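You operate a simulated robot arm through the tools that you are given. There is no shell and no other tool. Be economical: measure what you need, move in short steps, check, and stop when the job is done.

You are at the controls of a simulated robot arm. One attempt, no reset.

Task
Put the label block that says "No. 75" from the railed tray no. 27 on the tray on the frame behind tank no. 65 and the label block labelled "No. 95" on the railed tray no. 29. Switch the switch of the small switch box on. Take the filter that says "72" from the top of the steel table and leave it on top of the yellow book. Take the blue marker and put it on the steel work top. Push the meter cover shut. Put the bottle marked "No. 92" from the top of the table with the round lid on the middle of the bench and the bottle marked "No. 62" on the store table top. Switch the balance switch on. Put the glass jar that says "26" from the bench edge beside the balance on the back of the near bench and the glass jar that says "57" on the top shelf of the store cart. Open the labels drawer, put the beaker from the bench edge beside the balance in the inside of the labels drawer, then shut the drawer. Open the steel drawer. Do these in any order. Set down upright: bottle, glass jar, beaker.

The check looks at the end state, three seconds after you hand in, the way a careful person would. Anything else that was tipped, shoved, dropped, spilled or broken makes it a failure. Lids that push on must go on centred and level and be pressed home; caps that screw on are set level and turned clockwise until they are tight.

Robot
A 6-joint arm with a four-finger gripper on a trunk, on a base that drives. Base frame: it is fixed to the floor where the robot stands at the start and does not move with it; the origin is under the middle of the robot, x ahead of it, y to its left, z up. Lengths are in mm, angles in degrees, forces in N, time in s.
With the tool pointing down near the work surface it reaches from about 560 to 880 mm from the robot's upright axis, wherever it stands. Its first joint turns from -166.0 to 166.0 degrees. Places, roughly: back of the near bench [2700, 2500, 900]; balance switch [2300, -1600, 1000]; beaker [2250, -750, 1000]; blue marker [2250, 3000, 1000]; bottle [4750, -1250, 750]; filter [-250, 2000, 1000]; glass jar [2250, -1250, 1000]; inside of the labels drawer [2400, -1200, 700]; label block [500, -250, 1000]; labels drawer [2300, -1200, 800]; meter cover [2500, 2000, 1000]; middle of the bench [2300, 500, 900]; railed tray No. 29 [500, -1000, 900]; steel drawer [3100, 4700, 700]; steel work top [2700, 4800, 900]; store table top [4700, 2600, 900]; switch of the small switch box [1100, 300, 1000]; top shelf of the store cart [4600, 700, 800]; tray on the frame behind tank No. 65 (27x23 cm) [1620, -4780, 800]; yellow book [2500, 250, 1000]. Payload 3.43 kg.
The TCP is the grasp point between the finger pads, 30 mm short of the fingertips. In the tool frame z runs along the fingers and y along their closing line. Largest opening 120 mm; the body of the gripper starts 85 mm behind the TCP.
Orientation is told as [roll, pitch, yaw] about the base's x, y, z axes, in that order, counted from this pose: with the fingers straight down and closing along the base's y, the tool's x points along the base's -x, its y along +y and its z along -z.

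Tools
- The arm moves only by the tool nudge_tool. Its argument "motion" is a list of rows, each a list of 7 numbers: the closure in counts, from 0 (fully open) to 255 (shut), then the shift along the tool's x, y, z in units of 40 mm (1.0 is 40 mm), then the turn, a rotation vector about the tool's x, y, z in units of 5 degrees (1.0 is 5 degrees). In form: [[fingers, dx, dy, dz, rx, ry, rz], ...]. A call has 1 to 8 rows; each row shifts and turns the commanded pose from where the row before left it, along the tool's axes as they then stand. A call with a number of a shift or a turn outside -1 to 1 is refused whole. Each row takes 0.2 s and may step no farther than 50 mm and 8.6 degrees from the row before; otherwise, or with a gripper value out of range, the whole call is refused. A pose out of reach is approached as far as the arm can. The call stops where the force on the tool passes 40 N (or 10 N more than at its start, if that is more) or the arm is blocked; 0.2 s more then pass. Each finger halts on what it meets, pressing with about 35 N; the grip force reading is that of the motor and also rises with nothing between the fingers. The clock runs only during rows and for 0.2 s after the last one: add rows that do not move to give the fingers time. It gives the time, the measured TCP pose, the force on the tool (base axes), the opening and the grip force at its end, in the units of the frame above (readings bear some noise), with the torque about the TCP (base axes, N m) and any sound that the robot's microphone picked up.
- Cameras (640 x 400 px; columns grow to the right, rows downward): "scene" is now at [68.7, 172, 1548.6]; the picture's right is [-0.31, -0.95, 0.00], its down [-0.38, 0.12, -0.92] and it looks along [0.87, -0.28, -0.40] (base axes); focal length 241 px, centre (320, 200). "wrist" rides on the gripper at [71, -17, -121] in the tool frame; the picture's right is [0.23, 0.97, 0.00], its down [-0.81, 0.19, -0.55] and it looks along [-0.54, 0.13, 0.83] (tool axes); focal length 275 px, centre (320, 200). There is no depth. A picture from a camera that has moved, and an enlarged one, comes with that camera's place and axes in the base frame and with its lens.
- snapshot(camera): a new picture of that camera. No time passes.
- move_column(by): slides the trunk up (or, below 0, down) by that many mm; the arm and the scene camera ride with it, the base frame stays. It gives what a move gives, with no picture.
- roll_base(legs): drives the robot by 1 to 6 legs, each [ahead, left, turn to the left] in mm, mm and degrees, along the robot's own axes; the way and the turn of a leg run together, so that a leg with both is an arc; at most 1500 mm and 180 degrees a leg. The arm and the cameras ride along, it lands a little off, and it stops where it bumps. It gives what a move gives.
- head_to(pan, tilt): turns the head with the scene camera to pan (to the left, within 120 degrees either way) and tilt (down, from -29 to 69), counted from straight ahead of the robot. It gives what a move gives.
- zoom(camera, box): a new picture of the part [left, top, right, bottom] of that camera's present view, enlarged. No time passes.
- sign_off(): hands the job in; it is judged then, once.

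Go step by step. Nothing tells you exact positions but the pictures and the camera data: compare them with the known pose of the tool, close in by small moves and look again before you grip or let go. The budget is 567 turns and 360 pictures, counting those below and the enlarged ones. Unless the task says otherwise, let go and move clear before handing in, and close with one line.

The tools are called after "Call:" by a JSON object that holds its "op" and its "data". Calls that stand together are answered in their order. nudge_tool: Moves the arm, as the interface text tells. Its arguments: {"type":"object","properties":{"motion":{"type":"array"}},"required":["motion"]} The other tools are called the same way: move_column (by) slides the trunk up or down; roll_base (legs) drives the base; head_to (pan, tilt) turns the head that bears the scene camera; snapshot (camera) takes a picture; zoom (camera, box) takes an enlarged picture of a part of a camera's view; sign_off () hands the job in.

At the start:

```text
t: 0.0
ee_pos: [406.6, -61.7, 1216.7]
tcp_rot: [0.0, -0.1, 0.0]
contact_force: [0.4, -0.4, -0.7]
ft_torque: [-0.04, 0.0, 0.01]
finger_gap: 120.0
gripper_force: 0.1
trunk travel left (down, up): [-100.0, 440.0]
robot x, y, heading: [-4.6, -0.2, -0.2]
head pan, tilt: [-79.5, 68.8]
```

scene: 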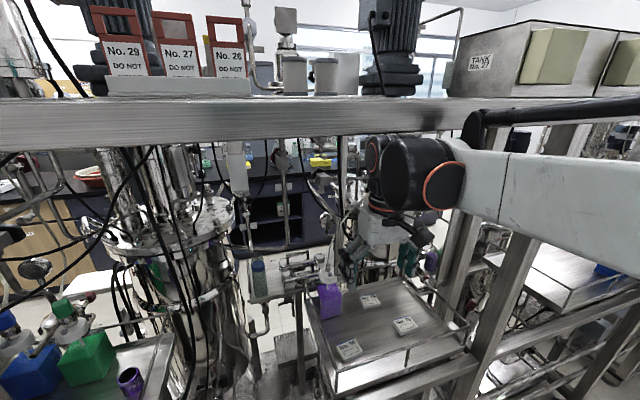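
wrist: 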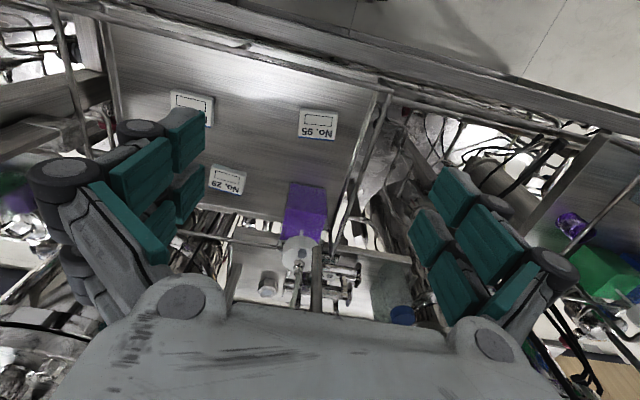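

I see a railed tray with three label blocks below the gripper; I'll enlarge the wrist and scene views to read them.

Call:
{"op": "zoom", "data": {"camera": "wrist", "box": [140, 60, 380, 210]}}

Call:
{"op": "zoom", "data": {"camera": "scene", "box": [300, 250, 480, 400]}}

Call:
{"op": "head_to", "data": {"pan": -30, "tilt": 40}}

```text
2.67 times, centred on (260, 135) of wrist
camera zoom: at [334.3, -77.8, 1336.8], right [-0.23, 0.97, 0.0], down [0.81, 0.19, 0.55], along [0.54, 0.13, -0.83], focal length 734 px, centre (480, 373)
```

zoom: 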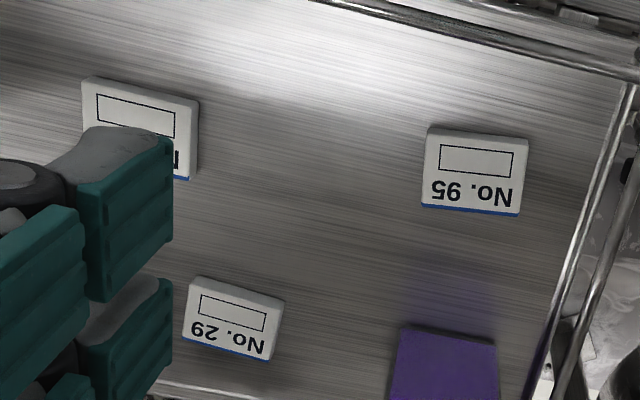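

```text
2.67 times, centred on (390, 325) of scene
camera zoom: at [68.7, 172.0, 1548.6], right [-0.31, -0.95, 0.0], down [-0.38, 0.12, -0.92], along [0.87, -0.28, -0.4], focal length 643 px, centre (133, -133)
```

zoom: 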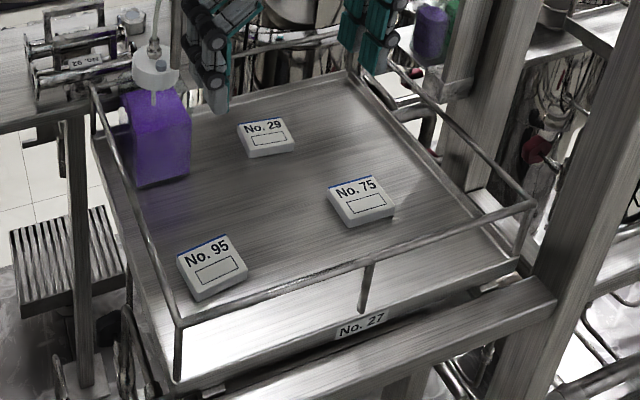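

```text
t: 1.2
ee_pos: [405.1, -60.5, 1214.9]
tcp_rot: [0.0, 0.0, 0.1]
contact_force: [0.6, -0.6, -0.1]
ft_torque: [0.03, -0.02, 0.02]
finger_gap: 119.9
gripper_force: 0.1
trunk travel left (down, up): [-100.0, 440.0]
robot x, y, heading: [1.0, -0.6, -0.1]
head pan, tilt: [-30.0, 40.0]
```

The blocks "No. 75" and "No. 95" are on the tray no. 27. I'll survey the surroundings first.

Call:
{"op": "snapshot", "data": {"camera": "scene"}}

Call:
{"op": "head_to", "data": {"pan": 0, "tilt": 20}}

Call:
{"op": "snapshot", "data": {"camera": "scene"}}

Call:
{"op": "head_to", "data": {"pan": 60, "tilt": 30}}

Call:
{"op": "snapshot", "data": {"camera": "scene"}}

Call:
{"op": "head_to", "data": {"pan": -80, "tilt": 30}}

Call:
{"op": "snapshot", "data": {"camera": "scene"}}

Call:
{"op": "head_to", "data": {"pan": 120, "tilt": 30}}

Call:
{"op": "snapshot", "data": {"camera": "scene"}}

Call:
{"op": "head_to", "data": {"pan": -120, "tilt": 30}}

Call:
{"op": "snapshot", "data": {"camera": "scene"}}

```text
355 pictures are left
camera scene: at [68.5, 171.5, 1548.4], right [-0.31, -0.95, 0.0], down [-0.38, 0.12, -0.92], along [0.87, -0.29, -0.4], focal length 241 px, centre (320, 200)
```

scene: 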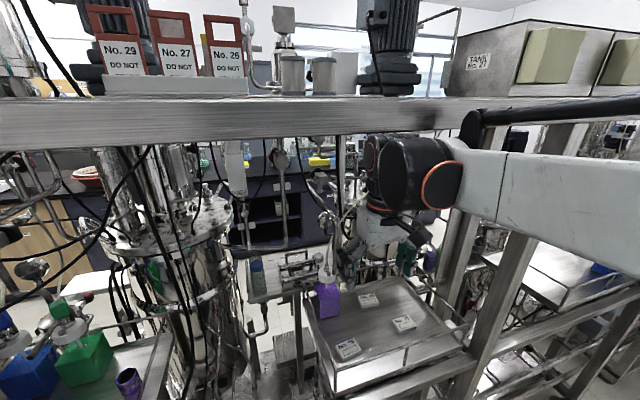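

```text
t: 2.1
ee_pos: [406.5, -59.2, 1215.0]
tcp_rot: [0.1, 0.0, 0.1]
contact_force: [0.3, 0.1, -0.6]
ft_torque: [0.0, -0.01, -0.01]
finger_gap: 120.1
gripper_force: 0.1
trunk travel left (down, up): [-100.0, 440.0]
robot x, y, heading: [-3.3, -0.8, -0.0]
head pan, tilt: [0.0, 20.0]
```

```text
354 pictures are left
camera scene: at [73.1, 195.2, 1550.7], right [-0.05, -1.0, 0.0], down [-0.38, 0.02, -0.93], along [0.92, -0.05, -0.38], focal length 241 px, centre (320, 200)
```

scene: 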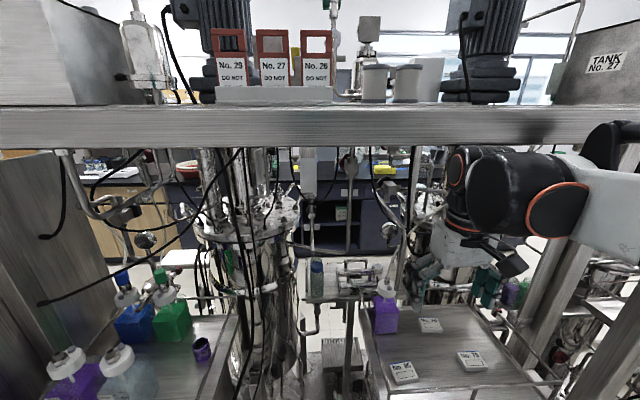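

```text
t: 3.4
ee_pos: [404.8, -62.1, 1215.6]
tcp_rot: [0.0, 0.0, -0.3]
contact_force: [-0.6, 0.9, -0.2]
ft_torque: [-0.07, 0.0, 0.03]
finger_gap: 120.0
gripper_force: 0.1
trunk travel left (down, up): [-100.0, 440.0]
robot x, y, heading: [-0.8, 3.4, 0.1]
head pan, tilt: [60.0, 30.0]
```

```text
353 pictures are left
camera scene: at [29.3, 276.6, 1537.8], right [0.84, -0.54, 0.0], down [-0.27, -0.42, -0.86], along [0.47, 0.73, -0.5], focal length 241 px, centre (320, 200)
```

scene: 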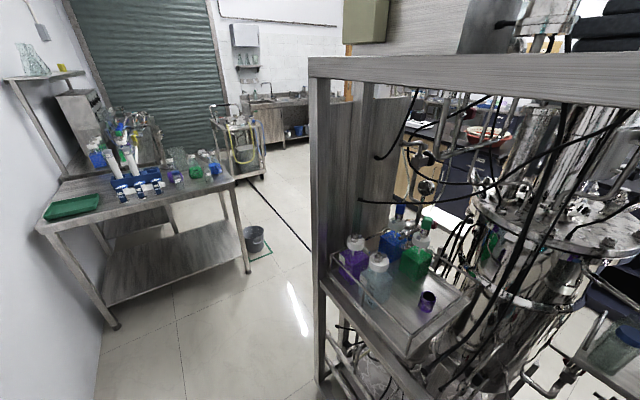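

```text
t: 5.7
ee_pos: [406.4, -61.1, 1214.7]
tcp_rot: [0.1, 0.1, 0.0]
contact_force: [0.4, 0.2, -0.4]
ft_torque: [0.0, -0.01, -0.05]
finger_gap: 119.9
gripper_force: 0.1
trunk travel left (down, up): [-100.0, 440.0]
robot x, y, heading: [2.9, 0.6, -0.1]
head pan, tilt: [-80.0, 30.0]
```

```text
352 pictures are left
camera scene: at [69.6, 210.6, 1534.9], right [0.12, -0.99, 0.0], down [-0.53, -0.06, -0.85], along [0.84, 0.1, -0.53], focal length 241 px, centre (320, 200)
```

scene: 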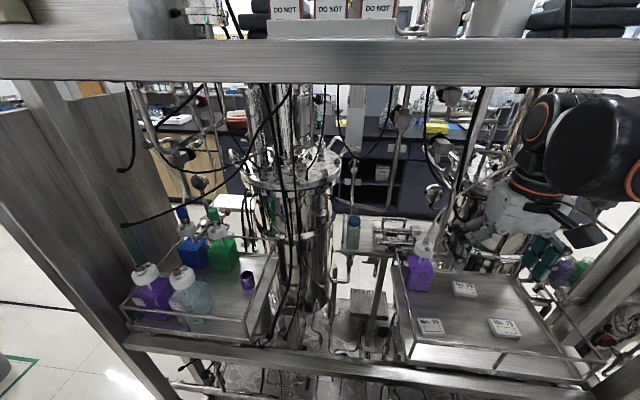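

```text
t: 8.6
ee_pos: [406.7, -61.0, 1214.2]
tcp_rot: [-0.1, 0.1, 0.0]
contact_force: [0.5, -0.3, -0.2]
ft_torque: [-0.01, -0.02, 0.01]
finger_gap: 120.0
gripper_force: 0.1
trunk travel left (down, up): [-100.0, 440.0]
robot x, y, heading: [-1.3, 2.3, -0.1]
head pan, tilt: [120.0, 30.0]
```

```text
351 pictures are left
camera scene: at [-64.6, 278.6, 1538.1], right [0.87, 0.5, 0.0], down [0.25, -0.43, -0.87], along [-0.43, 0.75, -0.5], focal length 241 px, centre (320, 200)
```

scene: 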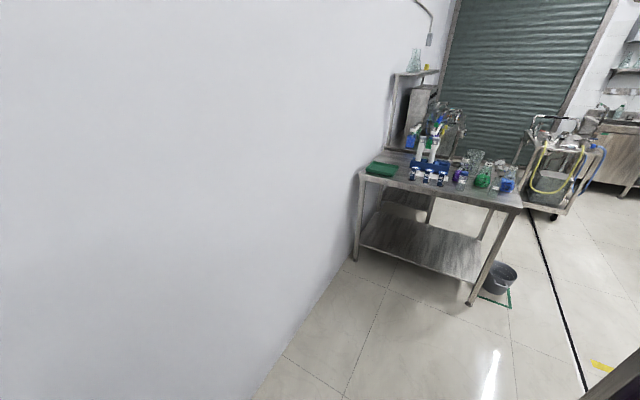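

```text
t: 12.0
ee_pos: [405.7, -61.0, 1214.4]
tcp_rot: [0.0, 0.0, 0.0]
contact_force: [-0.9, -0.8, 0.0]
ft_torque: [0.0, 0.02, -0.03]
finger_gap: 119.8
gripper_force: 0.1
trunk travel left (down, up): [-100.0, 440.0]
robot x, y, heading: [4.7, 0.6, 0.0]
head pan, tilt: [-120.0, 30.0]
```

```text
350 pictures are left
camera scene: at [69.6, 210.4, 1534.7], right [0.11, -0.99, 0.0], down [-0.53, -0.06, -0.85], along [0.84, 0.1, -0.53], focal length 241 px, centre (320, 200)
```

scene: 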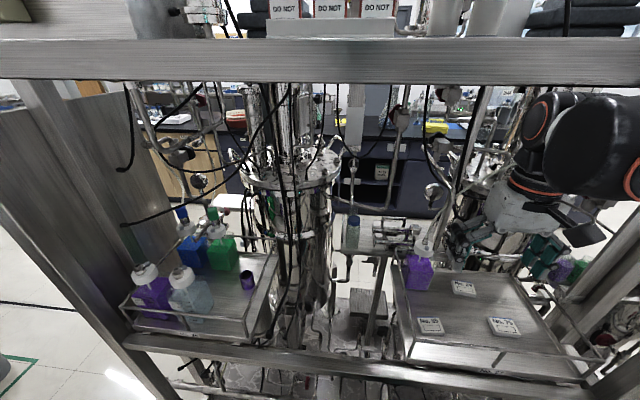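

Head panning to the right is limited by the arm. Block 95 is near (490,-50,865) and 75 near (510,-260,865). I'll back up about 130 mm so that they come within reach.

Call:
{"op": "roll_base", "data": {"legs": [[-130, 0, 0]]}}

Call:
{"op": "head_to", "data": {"pan": 0, "tilt": 45}}

Call:
{"op": "snapshot", "data": {"camera": "scene"}}

Call:
{"op": "snapshot", "data": {"camera": "wrist"}}

```text
t: 13.3
ee_pos: [273.6, -61.6, 1214.9]
tcp_rot: [0.0, -0.1, 0.0]
contact_force: [-1.2, 0.3, -1.1]
ft_torque: [0.02, 0.02, -0.02]
finger_gap: 120.1
gripper_force: 0.1
trunk travel left (down, up): [-100.0, 440.0]
robot x, y, heading: [-129.6, 3.8, -0.0]
head pan, tilt: [-120.0, 30.0]
```

```text
t: 15.3
ee_pos: [274.1, -62.2, 1215.4]
tcp_rot: [-0.1, -0.1, 0.0]
contact_force: [0.2, 0.6, 0.9]
ft_torque: [-0.01, 0.02, -0.01]
finger_gap: 120.2
gripper_force: 0.0
trunk travel left (down, up): [-100.0, 440.0]
robot x, y, heading: [-136.3, 0.2, -0.0]
head pan, tilt: [0.0, 45.0]
```

```text
349 pictures are left
camera scene: at [-68.7, 200.2, 1515.5], right [0.0, -1.0, 0.0], down [-0.71, 0.0, -0.71], along [0.71, 0.0, -0.71], focal length 241 px, centre (320, 200)
```

scene: 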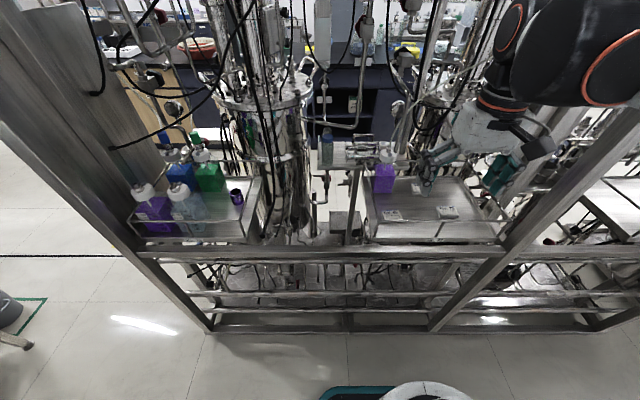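

```text
348 pictures are left
camera wrist: at [202.8, -77.8, 1336.6], right [-0.23, 0.97, 0.0], down [0.81, 0.19, 0.55], along [0.54, 0.13, -0.83], focal length 275 px, centre (320, 200)
```

wrist: 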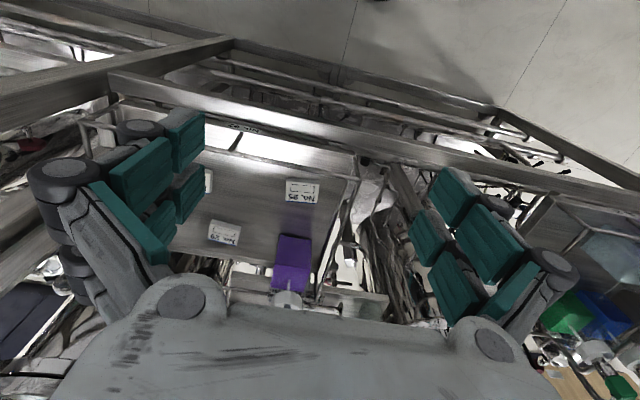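

Block 95's top is near (475,-46,895). I'll move the tool over it, staying above.

Call:
{"op": "nudge_tool", "data": {"motion": [[0, -0.72, 0.06, 0.72, 0, 0, 0], [0, -0.72, 0.06, 0.72, 0, 0, 0], [0, -0.72, 0.06, 0.72, 0, 0, 0], [0, -0.72, 0.06, 0.72, 0, 0, 0], [0, -0.72, 0.06, 0.72, 0, 0, 0], [0, -0.72, 0.06, 0.72, 0, 0, 0], [0, -0.72, 0.06, 0.72, 0, 0, 0]]}}

Call:
{"op": "snapshot", "data": {"camera": "wrist"}}

Call:
{"op": "snapshot", "data": {"camera": "scene"}}

```text
t: 16.9
ee_pos: [478.4, -44.5, 1011.7]
tcp_rot: [0.0, 0.0, 0.0]
contact_force: [-0.5, 0.2, 0.9]
ft_torque: [-0.02, -0.04, -0.02]
finger_gap: 119.8
gripper_force: 0.0
trunk travel left (down, up): [-100.0, 440.0]
robot x, y, heading: [-129.6, 2.2, -0.0]
head pan, tilt: [0.0, 45.0]
```

```text
347 pictures are left
camera wrist: at [406.0, -59.9, 1133.3], right [-0.23, 0.97, 0.0], down [0.81, 0.19, 0.55], along [0.54, 0.13, -0.83], focal length 275 px, centre (320, 200)
```

wrist: 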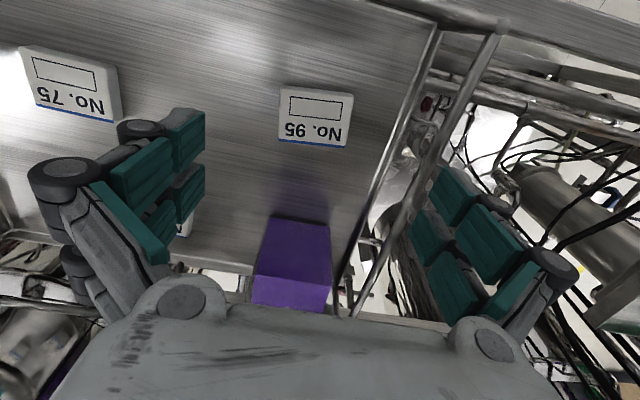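

```text
346 pictures are left
camera scene: at [-68.2, 200.2, 1515.4], right [0.0, -1.0, 0.0], down [-0.71, 0.0, -0.71], along [0.71, 0.0, -0.71], focal length 241 px, centre (320, 200)
```

scene: 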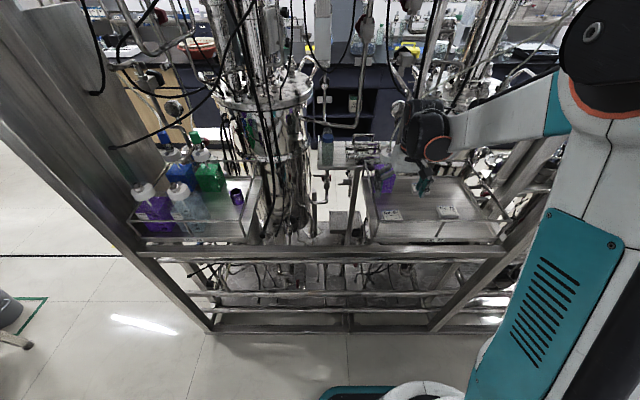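

Block 95 is at about (478,-48), top ~892, turned about +8°. I'll rotate and descend part way, then check.

Call:
{"op": "nudge_tool", "data": {"motion": [[0, 0, -0.08, 0.5, 0, 0, -0.8], [0, 0, 0, 0.5, 0, 0, -0.8], [0, 0, 0, 0.5, 0, 0, 0], [0, 0, 0, 0.5, 0, 0, 0]]}}

Call:
{"op": "snapshot", "data": {"camera": "wrist"}}

```text
t: 17.9
ee_pos: [474.8, -47.9, 932.4]
tcp_rot: [0.0, -0.2, 7.9]
contact_force: [2.8, -13.3, 14.6]
ft_torque: [1.54, 0.16, -0.08]
finger_gap: 119.0
gripper_force: 0.0
trunk travel left (down, up): [-100.0, 440.0]
robot x, y, heading: [-126.6, 1.0, -0.1]
head pan, tilt: [0.0, 45.0]
```

```text
345 pictures are left
camera wrist: at [406.2, -75.0, 1054.7], right [-0.36, 0.93, 0.0], down [0.78, 0.3, 0.55], along [0.52, 0.2, -0.83], focal length 275 px, centre (320, 200)
```

wrist: 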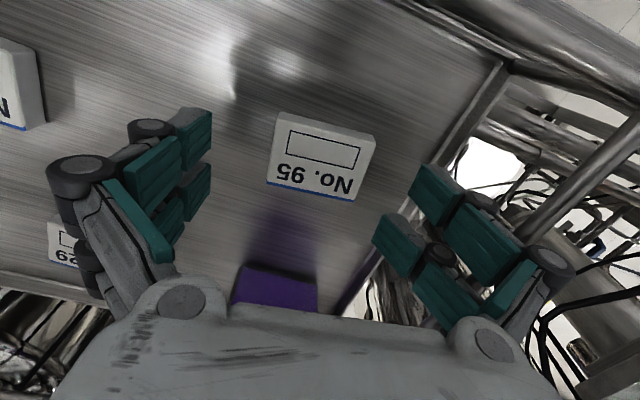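

The left finger touched the tray's side rail. I'll lift, narrow the opening to about 88 mm and descend again.

Call:
{"op": "nudge_tool", "data": {"motion": [[0, 0, 0, -0.8, 0, 0, 0], [68, 0, 0, 0, 0, 0, 0], [68, -0.08, -0.05, 0, 0, 0, 0], [68, 0, 0, 0.6, 0, 0, 0], [68, 0, 0, 0.6, 0, 0, 0]]}}

Call:
{"op": "snapshot", "data": {"camera": "wrist"}}

```text
t: 19.1
ee_pos: [478.9, -47.9, 916.2]
tcp_rot: [0.0, 0.1, 8.0]
contact_force: [1.0, 0.1, 0.5]
ft_torque: [-0.04, -0.04, 0.01]
finger_gap: 87.9
gripper_force: 0.0
trunk travel left (down, up): [-100.0, 440.0]
robot x, y, heading: [-131.6, 2.4, -0.4]
head pan, tilt: [0.0, 45.0]
```

```text
344 pictures are left
camera wrist: at [410.2, -74.5, 1038.7], right [-0.36, 0.93, 0.0], down [0.78, 0.3, 0.55], along [0.51, 0.2, -0.83], focal length 275 px, centre (320, 200)
```

wrist: 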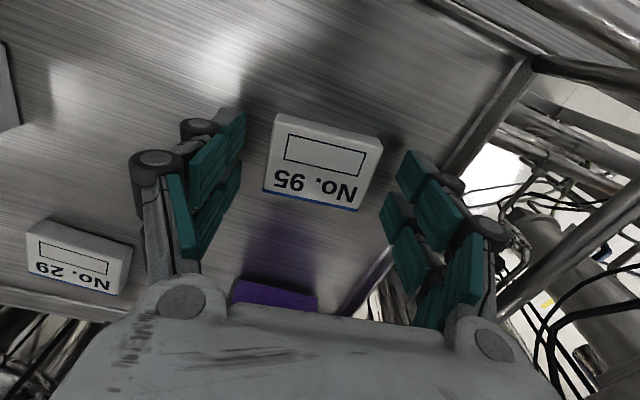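

Clear now. I'll go down a bit more and see the force.

Call:
{"op": "nudge_tool", "data": {"motion": [[68, 0, 0, 0.15, 0, 0, 0], [68, 0, 0, 0.15, 0, 0, 0]]}}

Call:
{"op": "snapshot", "data": {"camera": "wrist"}}

```text
t: 19.7
ee_pos: [478.5, -47.9, 904.9]
tcp_rot: [0.0, 0.0, 8.0]
contact_force: [0.7, 0.1, 0.0]
ft_torque: [0.0, 0.03, 0.01]
finger_gap: 87.9
gripper_force: 0.0
trunk travel left (down, up): [-100.0, 440.0]
robot x, y, heading: [-133.7, 0.1, -0.1]
head pan, tilt: [0.0, 45.0]
```

```text
343 pictures are left
camera wrist: at [410.8, -74.4, 1026.8], right [-0.36, 0.93, 0.0], down [0.78, 0.3, 0.55], along [0.51, 0.2, -0.83], focal length 275 px, centre (320, 200)
```

wrist: 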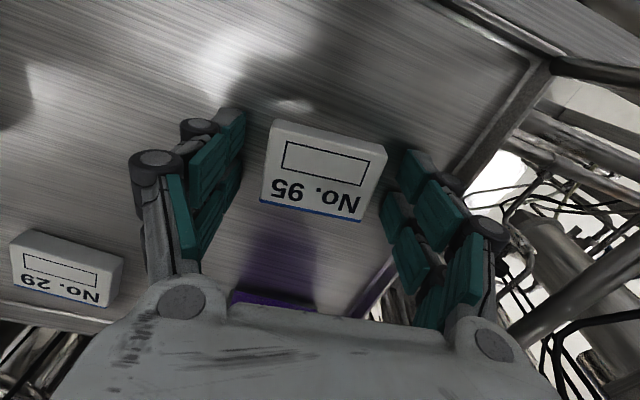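

Call:
{"op": "nudge_tool", "data": {"motion": [[68, 0, 0, 0.1, 0, 0, 0], [68, 0, 0, 0.1, 0, 0, 0]]}}

```text
t: 20.2
ee_pos: [476.9, -45.1, 906.9]
tcp_rot: [0.0, -0.4, 8.1]
contact_force: [9.2, 10.2, 83.8]
ft_torque: [0.55, 1.68, -0.65]
finger_gap: 71.4
gripper_force: 45.1
trunk travel left (down, up): [-100.0, 440.0]
robot x, y, heading: [-131.1, 2.5, 0.1]
head pan, tilt: [0.0, 45.0]
stopped in row 2: the force on the tool passed its limit at 54 N (the readings are from after the stop); the commanded pose is now the measured one
```

Tips touched the tray. I'll raise a few mm and grip.

Call:
{"op": "nudge_tool", "data": {"motion": [[68, 0, 0, -0.05, 0, 0, 0]]}}

```text
t: 20.6
ee_pos: [479.1, -50.7, 901.1]
tcp_rot: [-0.1, -0.1, 8.0]
contact_force: [-3.0, 0.4, 7.1]
ft_torque: [-0.02, 0.14, 0.0]
finger_gap: 90.4
gripper_force: 0.8
trunk travel left (down, up): [-100.0, 440.0]
robot x, y, heading: [-130.1, -1.3, -0.2]
head pan, tilt: [0.0, 45.0]
```

Call:
{"op": "nudge_tool", "data": {"motion": [[68, 0, 0.05, -0.1, 0, 0, 0], [150, 0, 0, 0, 0, 0, 0], [190, 0, 0, 0, 0, 0, 0], [190, 0, 0, 0, 0, 0, 0]]}}

Call:
{"op": "snapshot", "data": {"camera": "wrist"}}

```text
t: 21.7
ee_pos: [480.3, -45.4, 909.1]
tcp_rot: [0.0, -0.1, 8.0]
contact_force: [-1.9, 0.4, 24.8]
ft_torque: [0.26, 0.35, -0.06]
finger_gap: 61.4
gripper_force: 34.9
trunk travel left (down, up): [-100.0, 440.0]
robot x, y, heading: [-130.4, 0.7, -0.0]
head pan, tilt: [0.0, 45.0]
stopped in row 4: the force on the tool passed its limit at 41 N (the readings are from after the stop); the commanded pose is now the measured one
```

```text
342 pictures are left
camera wrist: at [410.7, -72.0, 1029.7], right [-0.36, 0.93, 0.0], down [0.77, 0.3, 0.56], along [0.52, 0.2, -0.83], focal length 275 px, centre (320, 200)
```

wrist: 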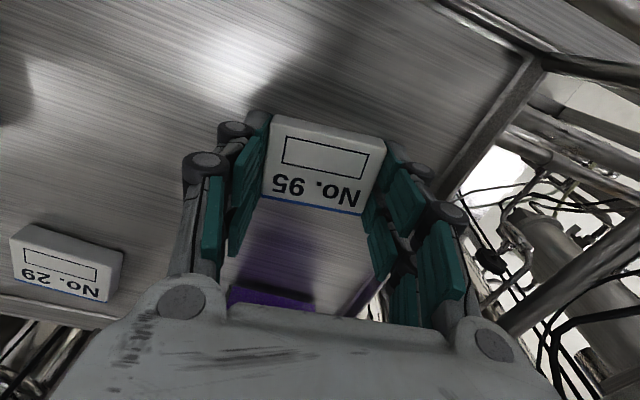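

Gripped at 61 mm. Lifting.

Call:
{"op": "nudge_tool", "data": {"motion": [[190, 0, 0, -0.5, 0, 0, 0], [190, 0, 0, -0.8, 0, 0, 0], [190, 0, 0, -0.8, 0, 0, 0], [190, 0, 0, -0.8, 0, 0, 0], [190, 0, 0, -0.8, 0, 0, 0]]}}

Call:
{"op": "snapshot", "data": {"camera": "wrist"}}

```text
t: 22.9
ee_pos: [479.6, -46.7, 1055.7]
tcp_rot: [0.0, -0.1, 8.0]
contact_force: [-0.3, 0.4, -0.8]
ft_torque: [-0.01, 0.0, 0.0]
finger_gap: 61.3
gripper_force: 34.5
trunk travel left (down, up): [-100.0, 440.0]
robot x, y, heading: [-132.5, 3.0, 0.1]
head pan, tilt: [0.0, 45.0]
```

```text
341 pictures are left
camera wrist: at [412.0, -72.3, 1177.6], right [-0.36, 0.93, 0.0], down [0.77, 0.3, 0.55], along [0.52, 0.2, -0.83], focal length 275 px, centre (320, 200)
```

wrist: 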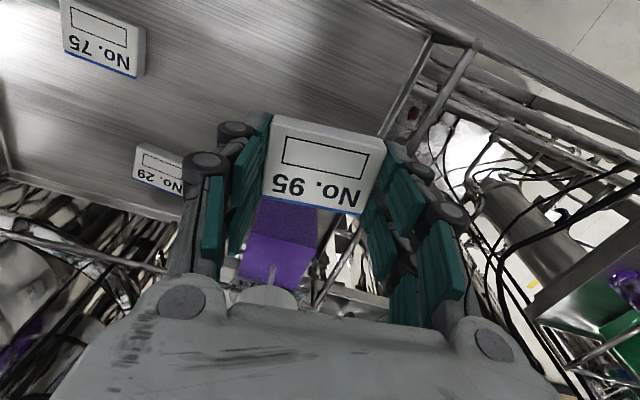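

Holding it. I'll retract to the carrying pose, then turn the robot to look right along the aisle.

Call:
{"op": "nudge_tool", "data": {"motion": [[190, 0.75, 0, -0.6, 0, 0, 0.8], [190, 0.75, 0, -0.6, 0, 0, 0.8], [190, 0.75, 0, -0.6, 0, 0, 0], [190, 0.75, 0, -0.6, 0, 0, 0], [190, 0.75, 0, -0.6, 0, 0, 0], [190, 0.75, 0, -0.6, 0, 0, 0], [190, 0.75, 0, 0, 0, 0, 0]]}}

Call:
{"op": "roll_base", "data": {"legs": [[0, 0, -60]]}}

Call:
{"op": "head_to", "data": {"pan": 0, "tilt": 25}}

Call:
{"op": "snapshot", "data": {"camera": "scene"}}

```text
t: 24.5
ee_pos: [272.3, -50.5, 1198.7]
tcp_rot: [-0.1, -0.2, 0.1]
contact_force: [-0.7, 1.0, -1.1]
ft_torque: [-0.01, -0.02, 0.01]
finger_gap: 61.3
gripper_force: 34.9
trunk travel left (down, up): [-100.0, 440.0]
robot x, y, heading: [-130.7, -1.4, 0.0]
head pan, tilt: [0.0, 45.0]
```

```text
t: 27.6
ee_pos: [26.4, -374.9, 1198.0]
tcp_rot: [0.0, -0.1, -60.1]
contact_force: [-0.4, -0.1, -1.0]
ft_torque: [0.02, 0.02, -0.02]
finger_gap: 61.3
gripper_force: 34.8
trunk travel left (down, up): [-100.0, 440.0]
robot x, y, heading: [-130.5, 1.3, -60.3]
head pan, tilt: [0.0, 45.0]
```

```text
t: 28.4
ee_pos: [27.3, -374.5, 1197.6]
tcp_rot: [0.0, -0.1, -60.2]
contact_force: [-0.4, -0.1, -0.5]
ft_torque: [0.01, 0.03, 0.01]
finger_gap: 61.3
gripper_force: 34.4
trunk travel left (down, up): [-100.0, 440.0]
robot x, y, heading: [-132.8, 1.0, -60.0]
head pan, tilt: [0.0, 25.0]
```

```text
340 pictures are left
camera scene: at [79.4, 37.3, 1546.0], right [-0.87, -0.5, 0.0], down [-0.21, 0.37, -0.91], along [0.45, -0.79, -0.42], focal length 241 px, centre (320, 200)
```

scene: 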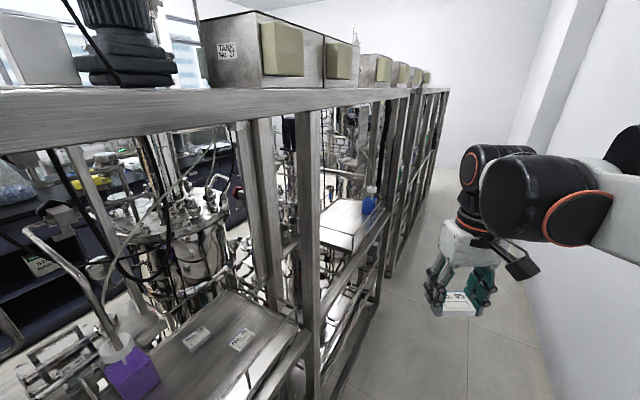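

The aisle to the right is clear. I'll face the rack again and strafe right to tray no. 29.

Call:
{"op": "roll_base", "data": {"legs": [[0, 0, 60], [0, -900, 0]]}}

Call:
{"op": "head_to", "data": {"pan": 0, "tilt": 45}}

Call:
{"op": "snapshot", "data": {"camera": "scene"}}

Call:
{"op": "snapshot", "data": {"camera": "wrist"}}

```text
t: 35.8
ee_pos: [276.8, -941.5, 1196.5]
tcp_rot: [0.0, 0.0, 0.5]
contact_force: [-0.1, -0.4, 0.0]
ft_torque: [0.01, 0.01, 0.0]
finger_gap: 61.3
gripper_force: 34.6
trunk travel left (down, up): [-100.0, 440.0]
robot x, y, heading: [-125.6, -891.8, 0.4]
head pan, tilt: [0.0, 25.0]
```

```text
t: 36.6
ee_pos: [276.8, -941.5, 1197.0]
tcp_rot: [0.0, 0.0, 0.5]
contact_force: [-0.9, -0.3, -0.4]
ft_torque: [-0.01, 0.03, 0.0]
finger_gap: 61.2
gripper_force: 34.9
trunk travel left (down, up): [-100.0, 440.0]
robot x, y, heading: [-126.5, -891.1, 0.5]
head pan, tilt: [0.0, 45.0]
```

```text
339 pictures are left
camera scene: at [-66.2, -693.3, 1515.5], right [0.01, -1.0, 0.0], down [-0.71, -0.01, -0.71], along [0.71, 0.01, -0.71], focal length 241 px, centre (320, 200)
```

scene: 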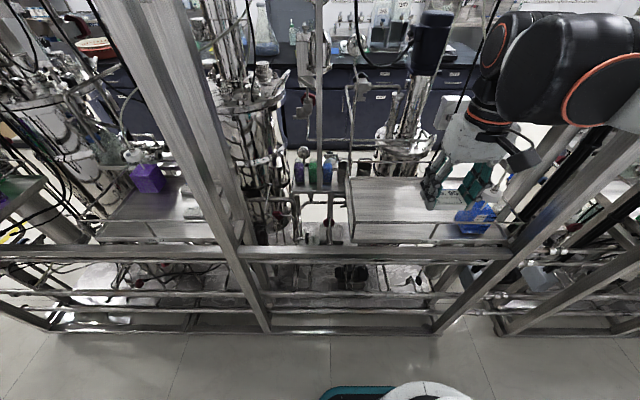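

```text
338 pictures are left
camera wrist: at [205.3, -958.9, 1319.2], right [-0.24, 0.97, 0.0], down [0.81, 0.2, 0.55], along [0.54, 0.13, -0.83], focal length 275 px, centre (320, 200)
```

wrist: 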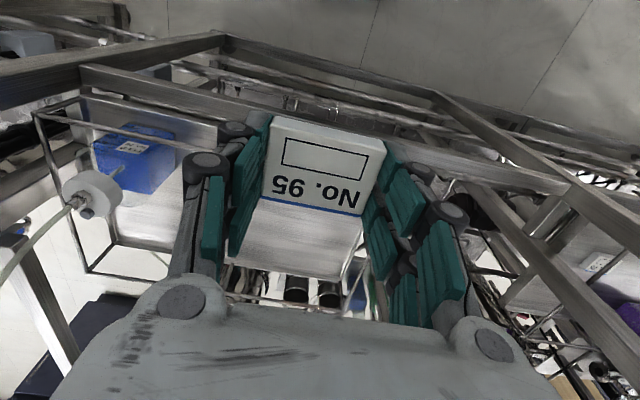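

Call:
{"op": "zoom", "data": {"camera": "scene", "box": [330, 150, 530, 275]}}

```text
3.20 times, centred on (430, 212) of scene
camera zoom: at [-66.2, -693.3, 1515.5], right [0.01, -1.0, 0.0], down [-0.71, -0.01, -0.71], along [0.71, 0.01, -0.71], focal length 772 px, centre (-32, 160)
```

zoom: 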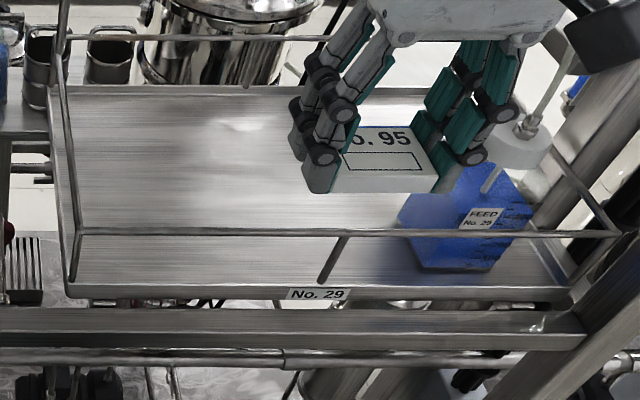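

Tray no. 29 confirmed, spanning about x 400–700, y −790…−1290 with the left half free. I'll place the block near (560,−900).

Call:
{"op": "nudge_tool", "data": {"motion": [[190, -0.9, 0.13, 0.75, 0, 0, 0], [190, -0.9, 0.13, 0.75, 0, 0, 0], [190, -0.9, 0.13, 0.75, 0, 0, 0], [190, -0.9, 0.13, 0.75, 0, 0, 0], [190, -0.9, 0.13, 0.75, 0, 0, 0], [190, -0.9, 0.13, 0.75, 0, 0, 0], [190, -0.9, 0.13, 0.75, 0, 0, 0], [190, -0.9, 0.13, 0.75, 0, 0, 0]]}}

Call:
{"op": "snapshot", "data": {"camera": "wrist"}}

Call:
{"op": "zoom", "data": {"camera": "scene", "box": [330, 130, 530, 255]}}

```text
t: 38.4
ee_pos: [561.9, -894.5, 957.2]
tcp_rot: [0.0, -0.2, 0.6]
contact_force: [-0.5, 0.5, -0.9]
ft_torque: [0.01, -0.03, 0.03]
finger_gap: 61.1
gripper_force: 35.0
trunk travel left (down, up): [-100.0, 440.0]
robot x, y, heading: [-124.7, -893.2, 0.3]
head pan, tilt: [0.0, 45.0]
```

```text
336 pictures are left
camera wrist: at [491.4, -913.1, 1079.7], right [-0.24, 0.97, 0.0], down [0.81, 0.2, 0.55], along [0.54, 0.13, -0.83], focal length 275 px, centre (320, 200)
```

wrist: 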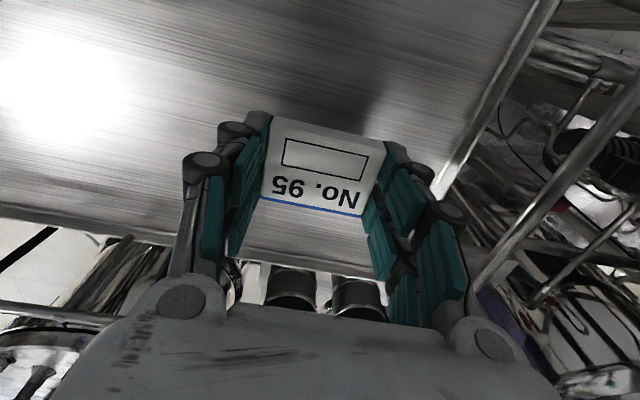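

```text
3.20 times, centred on (430, 192) of scene
camera zoom: at [-65.7, -693.3, 1515.4], right [0.01, -1.0, 0.0], down [-0.71, -0.01, -0.71], along [0.71, 0.01, -0.71], focal length 772 px, centre (-32, 224)
```

zoom: 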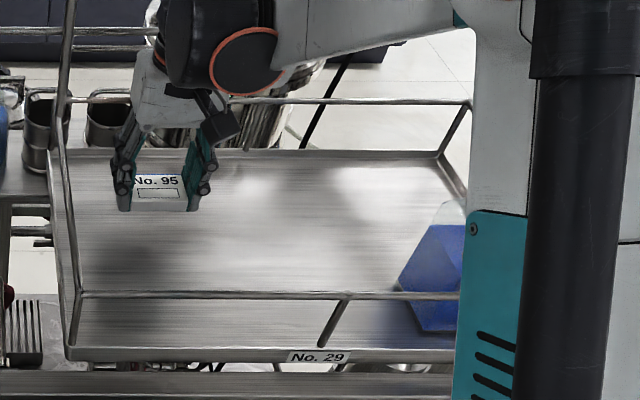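

I'll shift away from the rail slightly and lower gently till touch.

Call:
{"op": "nudge_tool", "data": {"motion": [[190, 0.5, -0.9, 0.3, 0, 0, 0], [190, 0, 0, 0.35, 0, 0, 0], [190, 0, 0, 0.3, 0, 0, 0], [190, 0, 0, 0.1, 0, 0, 0], [190, 0, 0, 0.1, 0, 0, 0]]}}

```text
t: 39.6
ee_pos: [543.9, -934.8, 912.7]
tcp_rot: [0.0, -0.1, 0.4]
contact_force: [-0.1, -0.9, -1.0]
ft_torque: [0.02, 0.02, 0.02]
finger_gap: 61.3
gripper_force: 34.4
trunk travel left (down, up): [-100.0, 440.0]
robot x, y, heading: [-128.5, -892.5, 0.3]
head pan, tilt: [0.0, 45.0]
```

Call:
{"op": "nudge_tool", "data": {"motion": [[190, 0, 0, 0.06, 0, 0, 0], [190, 0, 0, 0.06, 0, 0, 0], [190, 0, 0, 0.06, 0, 0, 0]]}}

```text
t: 40.4
ee_pos: [544.8, -934.5, 908.4]
tcp_rot: [0.0, -0.2, 0.5]
contact_force: [-2.2, 0.8, 23.2]
ft_torque: [0.22, 0.48, -0.05]
finger_gap: 61.1
gripper_force: 34.9
trunk travel left (down, up): [-100.0, 440.0]
robot x, y, heading: [-128.4, -893.0, 0.4]
head pan, tilt: [0.0, 45.0]
stopped in row 3: the force on the tool passed its limit at 45 N (the readings are from after the stop); the commanded pose is now the measured one
```

Touched down; release and rise.

Call:
{"op": "nudge_tool", "data": {"motion": [[150, 0, 0, -0.02, 0, 0, 0], [90, 0, 0, 0, 0, 0, 0], [90, 0, 0, 0, 0, 0, 0], [90, 0, 0, -0.7, 0, 0, 0], [90, 0, 0, -0.9, 0, 0, 0], [90, 0, 0, -0.9, 0, 0, 0]]}}

Call:
{"op": "snapshot", "data": {"camera": "wrist"}}

```text
t: 41.8
ee_pos: [544.5, -932.9, 1007.8]
tcp_rot: [-0.1, -0.2, 0.5]
contact_force: [0.2, -0.6, -0.4]
ft_torque: [0.03, -0.01, -0.06]
finger_gap: 77.6
gripper_force: 0.0
trunk travel left (down, up): [-100.0, 440.0]
robot x, y, heading: [-129.8, -894.0, 0.3]
head pan, tilt: [0.0, 45.0]
```

```text
334 pictures are left
camera wrist: at [472.5, -951.4, 1129.2], right [-0.24, 0.97, 0.0], down [0.81, 0.2, 0.56], along [0.54, 0.13, -0.83], focal length 275 px, centre (320, 200)
```

wrist: 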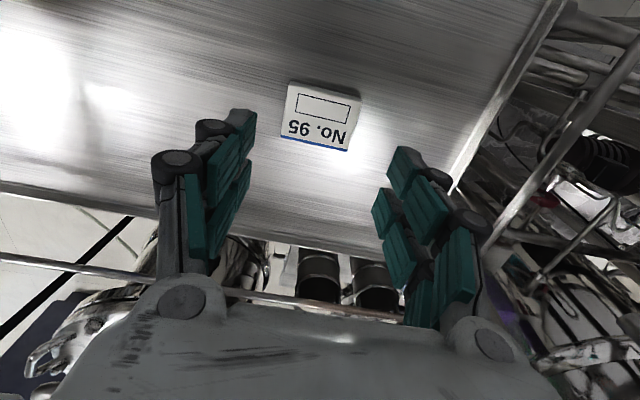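

Placed. Retract and go back for "No. 75".

Call:
{"op": "nudge_tool", "data": {"motion": [[90, 0.85, 0, -0.65, 0, 0, 0], [90, 0.85, 0, -0.65, 0, 0, 0], [90, 0.85, 0, -0.65, 0, 0, 0], [90, 0.85, 0, -0.65, 0, 0, 0], [90, 0.85, 0, -0.65, 0, 0, 0], [90, 0.85, 0, -0.65, 0, 0, 0], [90, 0.85, 0, -0.65, 0, 0, 0], [90, 0.85, 0, -0.65, 0, 0, 0]]}}

Call:
{"op": "roll_base", "data": {"legs": [[0, 730, 0]]}}

Call:
{"op": "snapshot", "data": {"camera": "wrist"}}

```text
t: 43.6
ee_pos: [271.6, -936.2, 1215.8]
tcp_rot: [0.0, -0.2, 0.4]
contact_force: [-0.1, 1.0, 0.4]
ft_torque: [-0.02, -0.01, -0.04]
finger_gap: 77.9
gripper_force: 0.1
trunk travel left (down, up): [-100.0, 440.0]
robot x, y, heading: [-125.8, -893.2, 0.3]
head pan, tilt: [0.0, 45.0]
```

```text
t: 47.6
ee_pos: [266.0, -201.4, 1215.2]
tcp_rot: [-0.1, -0.2, 0.5]
contact_force: [0.2, 0.3, 0.0]
ft_torque: [-0.01, 0.04, 0.01]
finger_gap: 77.6
gripper_force: 0.0
trunk travel left (down, up): [-100.0, 440.0]
robot x, y, heading: [-132.7, -158.4, 0.5]
head pan, tilt: [0.0, 45.0]
```

```text
333 pictures are left
camera wrist: at [195.0, -218.1, 1336.7], right [-0.24, 0.97, 0.0], down [0.81, 0.2, 0.56], along [0.54, 0.13, -0.83], focal length 275 px, centre (320, 200)
```

wrist: 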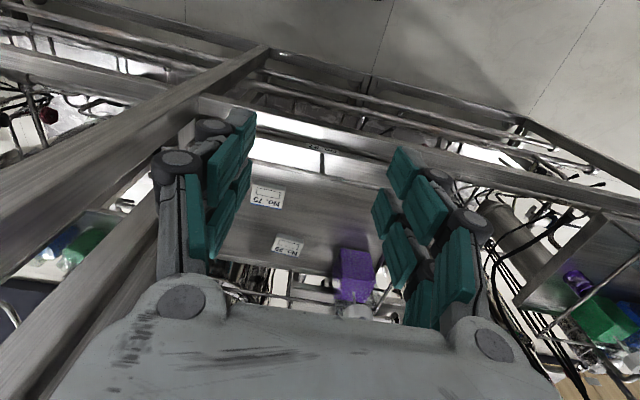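

Block 75 near (497,-247). Moving above it.

Call:
{"op": "nudge_tool", "data": {"motion": [[90, -0.72, -0.14, 0.64, 0, 0, 0], [90, -0.72, -0.14, 0.64, 0, 0, 0], [90, -0.72, -0.14, 0.64, 0, 0, 0], [90, -0.72, -0.14, 0.64, 0, 0, 0], [90, -0.72, -0.14, 0.64, 0, 0, 0], [90, -0.72, -0.14, 0.64, 0, 0, 0], [90, -0.72, -0.14, 0.64, 0, 0, 0], [70, -0.72, -0.14, 0.64, 0, 0, 0]]}}

Call:
{"op": "snapshot", "data": {"camera": "wrist"}}

```text
t: 49.4
ee_pos: [500.1, -241.4, 1012.7]
tcp_rot: [0.0, -0.2, 0.4]
contact_force: [0.4, -0.2, -0.7]
ft_torque: [-0.01, -0.04, -0.03]
finger_gap: 86.9
gripper_force: 0.2
trunk travel left (down, up): [-100.0, 440.0]
robot x, y, heading: [-129.6, -156.8, 0.6]
head pan, tilt: [0.0, 45.0]
```

```text
332 pictures are left
camera wrist: at [428.6, -258.9, 1133.1], right [-0.24, 0.97, 0.0], down [0.81, 0.2, 0.56], along [0.54, 0.13, -0.83], focal length 275 px, centre (320, 200)
```

wrist: 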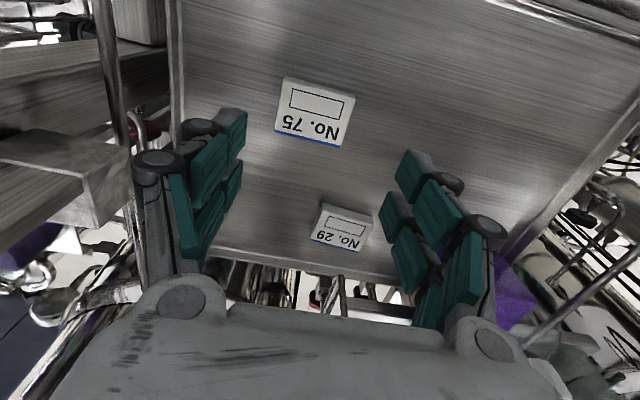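

Call:
{"op": "nudge_tool", "data": {"motion": [[70, 0.05, -0.13, 0.6, 0, 0, 0], [70, 0, 0, 0.7, 0, 0, 0], [70, 0, 0, 0.6, 0, 0, 0], [70, 0, 0, 0.5, 0, 0, 0], [70, 0, 0, 0.12, 0, 0, 0]]}}

Call:
{"op": "snapshot", "data": {"camera": "wrist"}}

```text
t: 50.6
ee_pos: [497.2, -249.1, 909.8]
tcp_rot: [0.0, -0.3, 0.4]
contact_force: [-0.7, 0.4, -0.4]
ft_torque: [-0.02, 0.0, -0.04]
finger_gap: 86.7
gripper_force: 0.0
trunk travel left (down, up): [-100.0, 440.0]
robot x, y, heading: [-132.8, -159.6, 0.6]
head pan, tilt: [0.0, 45.0]
```

```text
331 pictures are left
camera wrist: at [425.4, -265.9, 1031.0], right [-0.24, 0.97, 0.0], down [0.81, 0.2, 0.56], along [0.54, 0.13, -0.83], focal length 275 px, centre (320, 200)
```

wrist: 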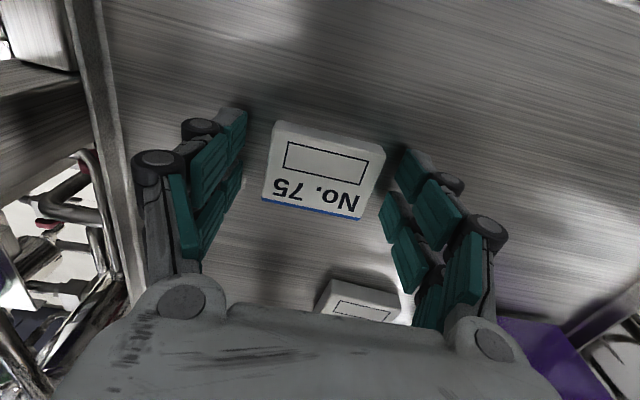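

Call:
{"op": "nudge_tool", "data": {"motion": [[130, 0, 0, -0.03, 0, 0, 0], [170, 0, 0, 0, 0, 0, 0], [190, 0, 0, 0, 0, 0, 0], [190, 0, 0, -0.5, 0, 0, 0], [190, 0, 0, -0.8, 0, 0, 0], [190, 0, 0, -0.8, 0, 0, 0], [190, 0, 0, -0.8, 0, 0, 0]]}}

Call:
{"op": "snapshot", "data": {"camera": "wrist"}}

```text
t: 52.2
ee_pos: [498.5, -249.9, 1026.6]
tcp_rot: [0.1, -0.2, 0.4]
contact_force: [0.2, 0.6, -1.7]
ft_torque: [0.0, -0.03, 0.0]
finger_gap: 61.2
gripper_force: 35.0
trunk travel left (down, up): [-100.0, 440.0]
robot x, y, heading: [-132.6, -159.2, 0.5]
head pan, tilt: [0.0, 45.0]
```

```text
330 pictures are left
camera wrist: at [426.0, -267.2, 1148.9], right [-0.24, 0.97, 0.0], down [0.81, 0.2, 0.56], along [0.54, 0.13, -0.83], focal length 275 px, centre (320, 200)
```

wrist: 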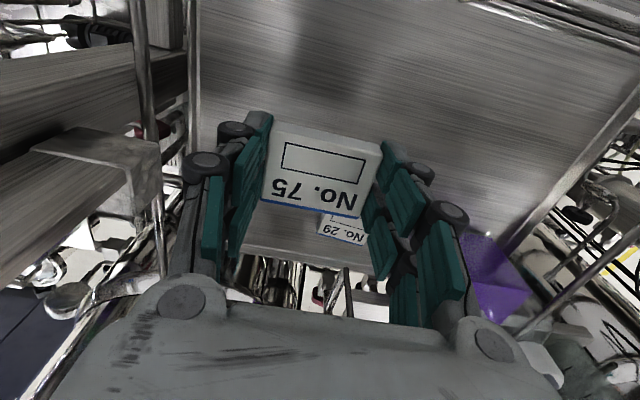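

Got it. Retract, face along the aisle (heading −90°) and drive toward the far end in stages.

Call:
{"op": "nudge_tool", "data": {"motion": [[190, 0.7, 0.1, -0.7, 0, 0, 0], [190, 0.7, 0.1, -0.7, 0, 0, 0], [190, 0.7, 0.1, -0.7, 0, 0, 0], [190, 0.7, 0.1, -0.7, 0, 0, 0], [190, 0.7, 0.1, -0.7, 0, 0, 0], [190, 0.7, 0.1, -0.7, 0, 0, 0], [190, 0.7, 0.1, -0.6, 0, 0, 0], [190, 0.7, 0.1, 0, 0, 0, 0]]}}

Call:
{"op": "roll_base", "data": {"legs": [[0, 0, -90], [900, 0, 0]]}}

Call:
{"op": "head_to", "data": {"pan": 0, "tilt": 20}}

Call:
{"op": "snapshot", "data": {"camera": "scene"}}

```text
t: 54.0
ee_pos: [271.5, -218.6, 1220.0]
tcp_rot: [0.0, -0.2, 0.5]
contact_force: [0.9, -0.5, -0.3]
ft_torque: [-0.01, -0.01, -0.01]
finger_gap: 61.4
gripper_force: 35.0
trunk travel left (down, up): [-100.0, 440.0]
robot x, y, heading: [-135.5, -157.1, 0.5]
head pan, tilt: [0.0, 45.0]
```

```text
t: 62.7
ee_pos: [-218.1, -1476.3, 1219.3]
tcp_rot: [-0.1, -0.2, -90.9]
contact_force: [-0.6, -0.1, -0.3]
ft_torque: [0.0, -0.04, 0.01]
finger_gap: 61.2
gripper_force: 34.7
trunk travel left (down, up): [-100.0, 440.0]
robot x, y, heading: [-147.4, -1074.4, -91.0]
head pan, tilt: [0.0, 45.0]
```

```text
t: 63.6
ee_pos: [-218.0, -1476.0, 1218.7]
tcp_rot: [0.0, -0.3, -90.8]
contact_force: [-0.1, -0.4, -1.1]
ft_torque: [0.0, 0.02, -0.01]
finger_gap: 61.3
gripper_force: 34.3
trunk travel left (down, up): [-100.0, 440.0]
robot x, y, heading: [-148.8, -1073.6, -90.8]
head pan, tilt: [0.0, 20.0]
```

```text
329 pictures are left
camera scene: at [51.0, -1146.9, 1536.4], right [-1.0, 0.01, 0.0], down [0.01, 0.52, -0.86], along [-0.01, -0.86, -0.52], focal length 241 px, centre (320, 200)
```

scene: 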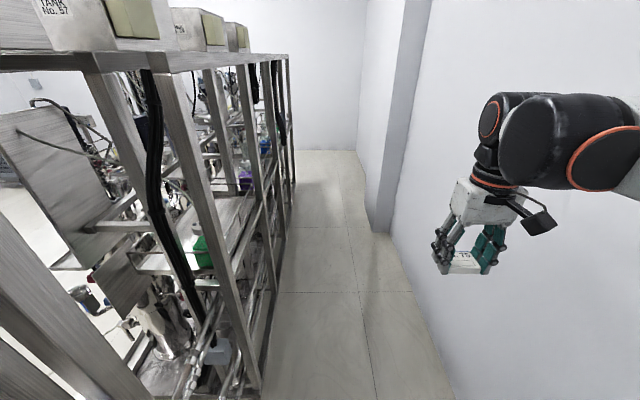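

The aisle is clear to about y −5490 and the rack ends near y −4080. I'll drive down the aisle staying mid-way.

Call:
{"op": "roll_base", "data": {"legs": [[300, 90, 0], [1400, 0, 0.8], [1400, 0, 0]]}}

Call:
{"op": "head_to", "data": {"pan": 45, "tilt": 25}}

Call:
{"op": "snapshot", "data": {"camera": "scene"}}

```text
t: 78.8
ee_pos: [-123.0, -4571.3, 1218.4]
tcp_rot: [0.0, -0.2, -89.6]
contact_force: [-1.8, 0.3, 0.0]
ft_torque: [-0.04, -0.14, -0.03]
finger_gap: 61.2
gripper_force: 34.6
trunk travel left (down, up): [-100.0, 440.0]
robot x, y, heading: [-64.6, -4168.6, -89.6]
head pan, tilt: [0.0, 20.0]
```

```text
t: 79.9
ee_pos: [-122.3, -4571.7, 1220.4]
tcp_rot: [0.1, -0.2, -89.5]
contact_force: [-0.3, 0.4, 0.0]
ft_torque: [0.0, -0.03, 0.01]
finger_gap: 61.1
gripper_force: 34.8
trunk travel left (down, up): [-100.0, 440.0]
robot x, y, heading: [-65.6, -4168.0, -89.8]
head pan, tilt: [45.0, 25.0]
```

```text
328 pictures are left
camera scene: at [140.1, -4238.2, 1539.0], right [-1.0, -0.04, 0.0], down [-0.02, 0.49, -0.87], along [0.04, -0.87, -0.49], focal length 241 px, centre (320, 200)
```

scene: 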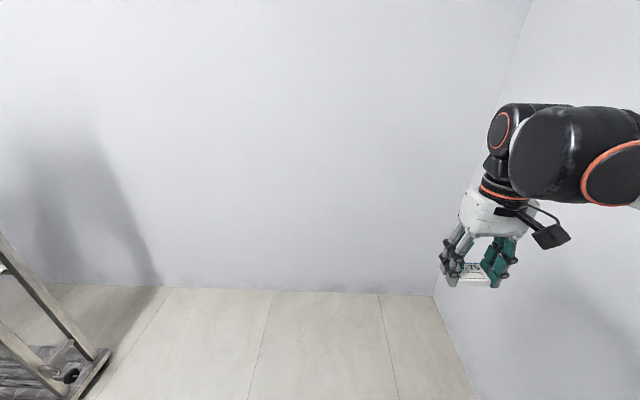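

Call:
{"op": "head_to", "data": {"pan": 60, "tilt": 30}}

Call:
{"op": "snapshot", "data": {"camera": "scene"}}

```text
t: 80.7
ee_pos: [-123.4, -4572.2, 1220.0]
tcp_rot: [0.0, -0.2, -89.5]
contact_force: [0.6, 0.0, -0.4]
ft_torque: [0.01, 0.0, -0.01]
finger_gap: 61.4
gripper_force: 34.9
trunk travel left (down, up): [-100.0, 440.0]
robot x, y, heading: [-64.6, -4165.0, -89.8]
head pan, tilt: [60.0, 30.0]
```

```text
327 pictures are left
camera scene: at [140.5, -4237.7, 1536.8], right [-1.0, -0.05, 0.0], down [-0.02, 0.51, -0.86], along [0.04, -0.86, -0.51], focal length 241 px, centre (320, 200)
```

scene: 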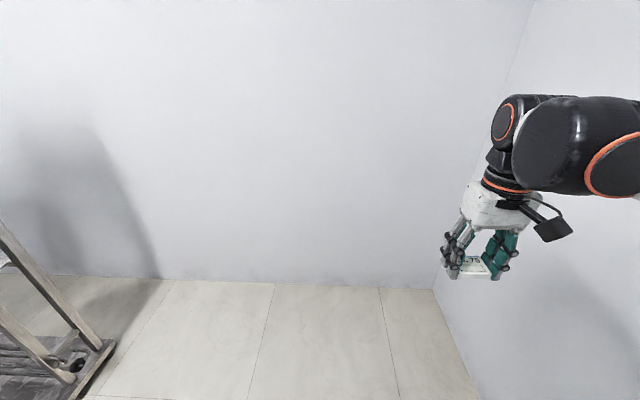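

The head is hindered here; I'll move ahead 480 mm and turn to face +x.

Call:
{"op": "roll_base", "data": {"legs": [[480, 0, 0], [0, 0, 90]]}}

Call:
{"op": "head_to", "data": {"pan": 0, "tilt": 20}}

Call:
{"op": "snapshot", "data": {"camera": "scene"}}

```text
t: 87.4
ee_pos: [343.4, -4684.8, 1220.2]
tcp_rot: [-0.1, -0.1, 2.0]
contact_force: [-0.1, 0.2, -0.7]
ft_torque: [-0.01, -0.01, -0.01]
finger_gap: 61.3
gripper_force: 34.9
trunk travel left (down, up): [-100.0, 440.0]
robot x, y, heading: [-55.7, -4636.3, 2.0]
head pan, tilt: [60.0, 30.0]
```

```text
t: 88.7
ee_pos: [343.0, -4684.6, 1219.3]
tcp_rot: [0.0, -0.2, 1.9]
contact_force: [0.3, 0.0, -0.7]
ft_torque: [-0.01, 0.02, -0.02]
finger_gap: 61.1
gripper_force: 34.7
trunk travel left (down, up): [-100.0, 440.0]
robot x, y, heading: [-59.1, -4635.2, 1.8]
head pan, tilt: [0.0, 20.0]
```

```text
326 pictures are left
camera scene: at [3.9, -4419.6, 1550.1], right [0.19, -0.98, 0.0], down [-0.38, -0.07, -0.92], along [0.91, 0.17, -0.38], focal length 241 px, centre (320, 200)
```

scene: 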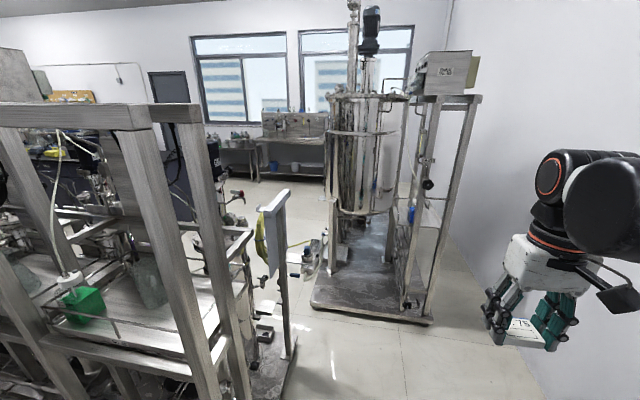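

I see a large tank with a frame at its right, likely tank no. 65. Zooming.

Call:
{"op": "zoom", "data": {"camera": "scene", "box": [310, 40, 490, 330]}}

```text
1.38 times, centred on (400, 185) of scene
camera zoom: at [3.9, -4419.6, 1550.1], right [0.19, -0.98, 0.0], down [-0.38, -0.07, -0.92], along [0.91, 0.17, -0.38], focal length 333 px, centre (210, 221)
```

zoom: 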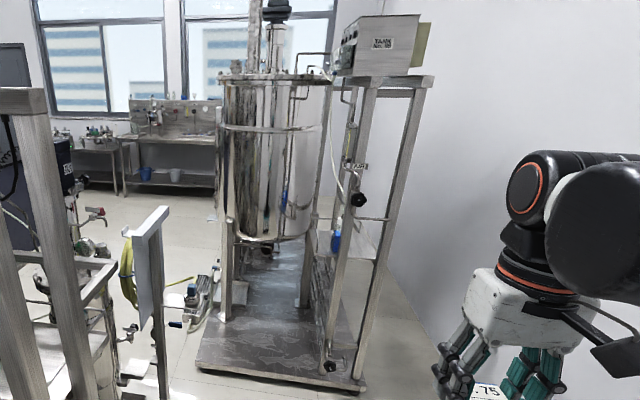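

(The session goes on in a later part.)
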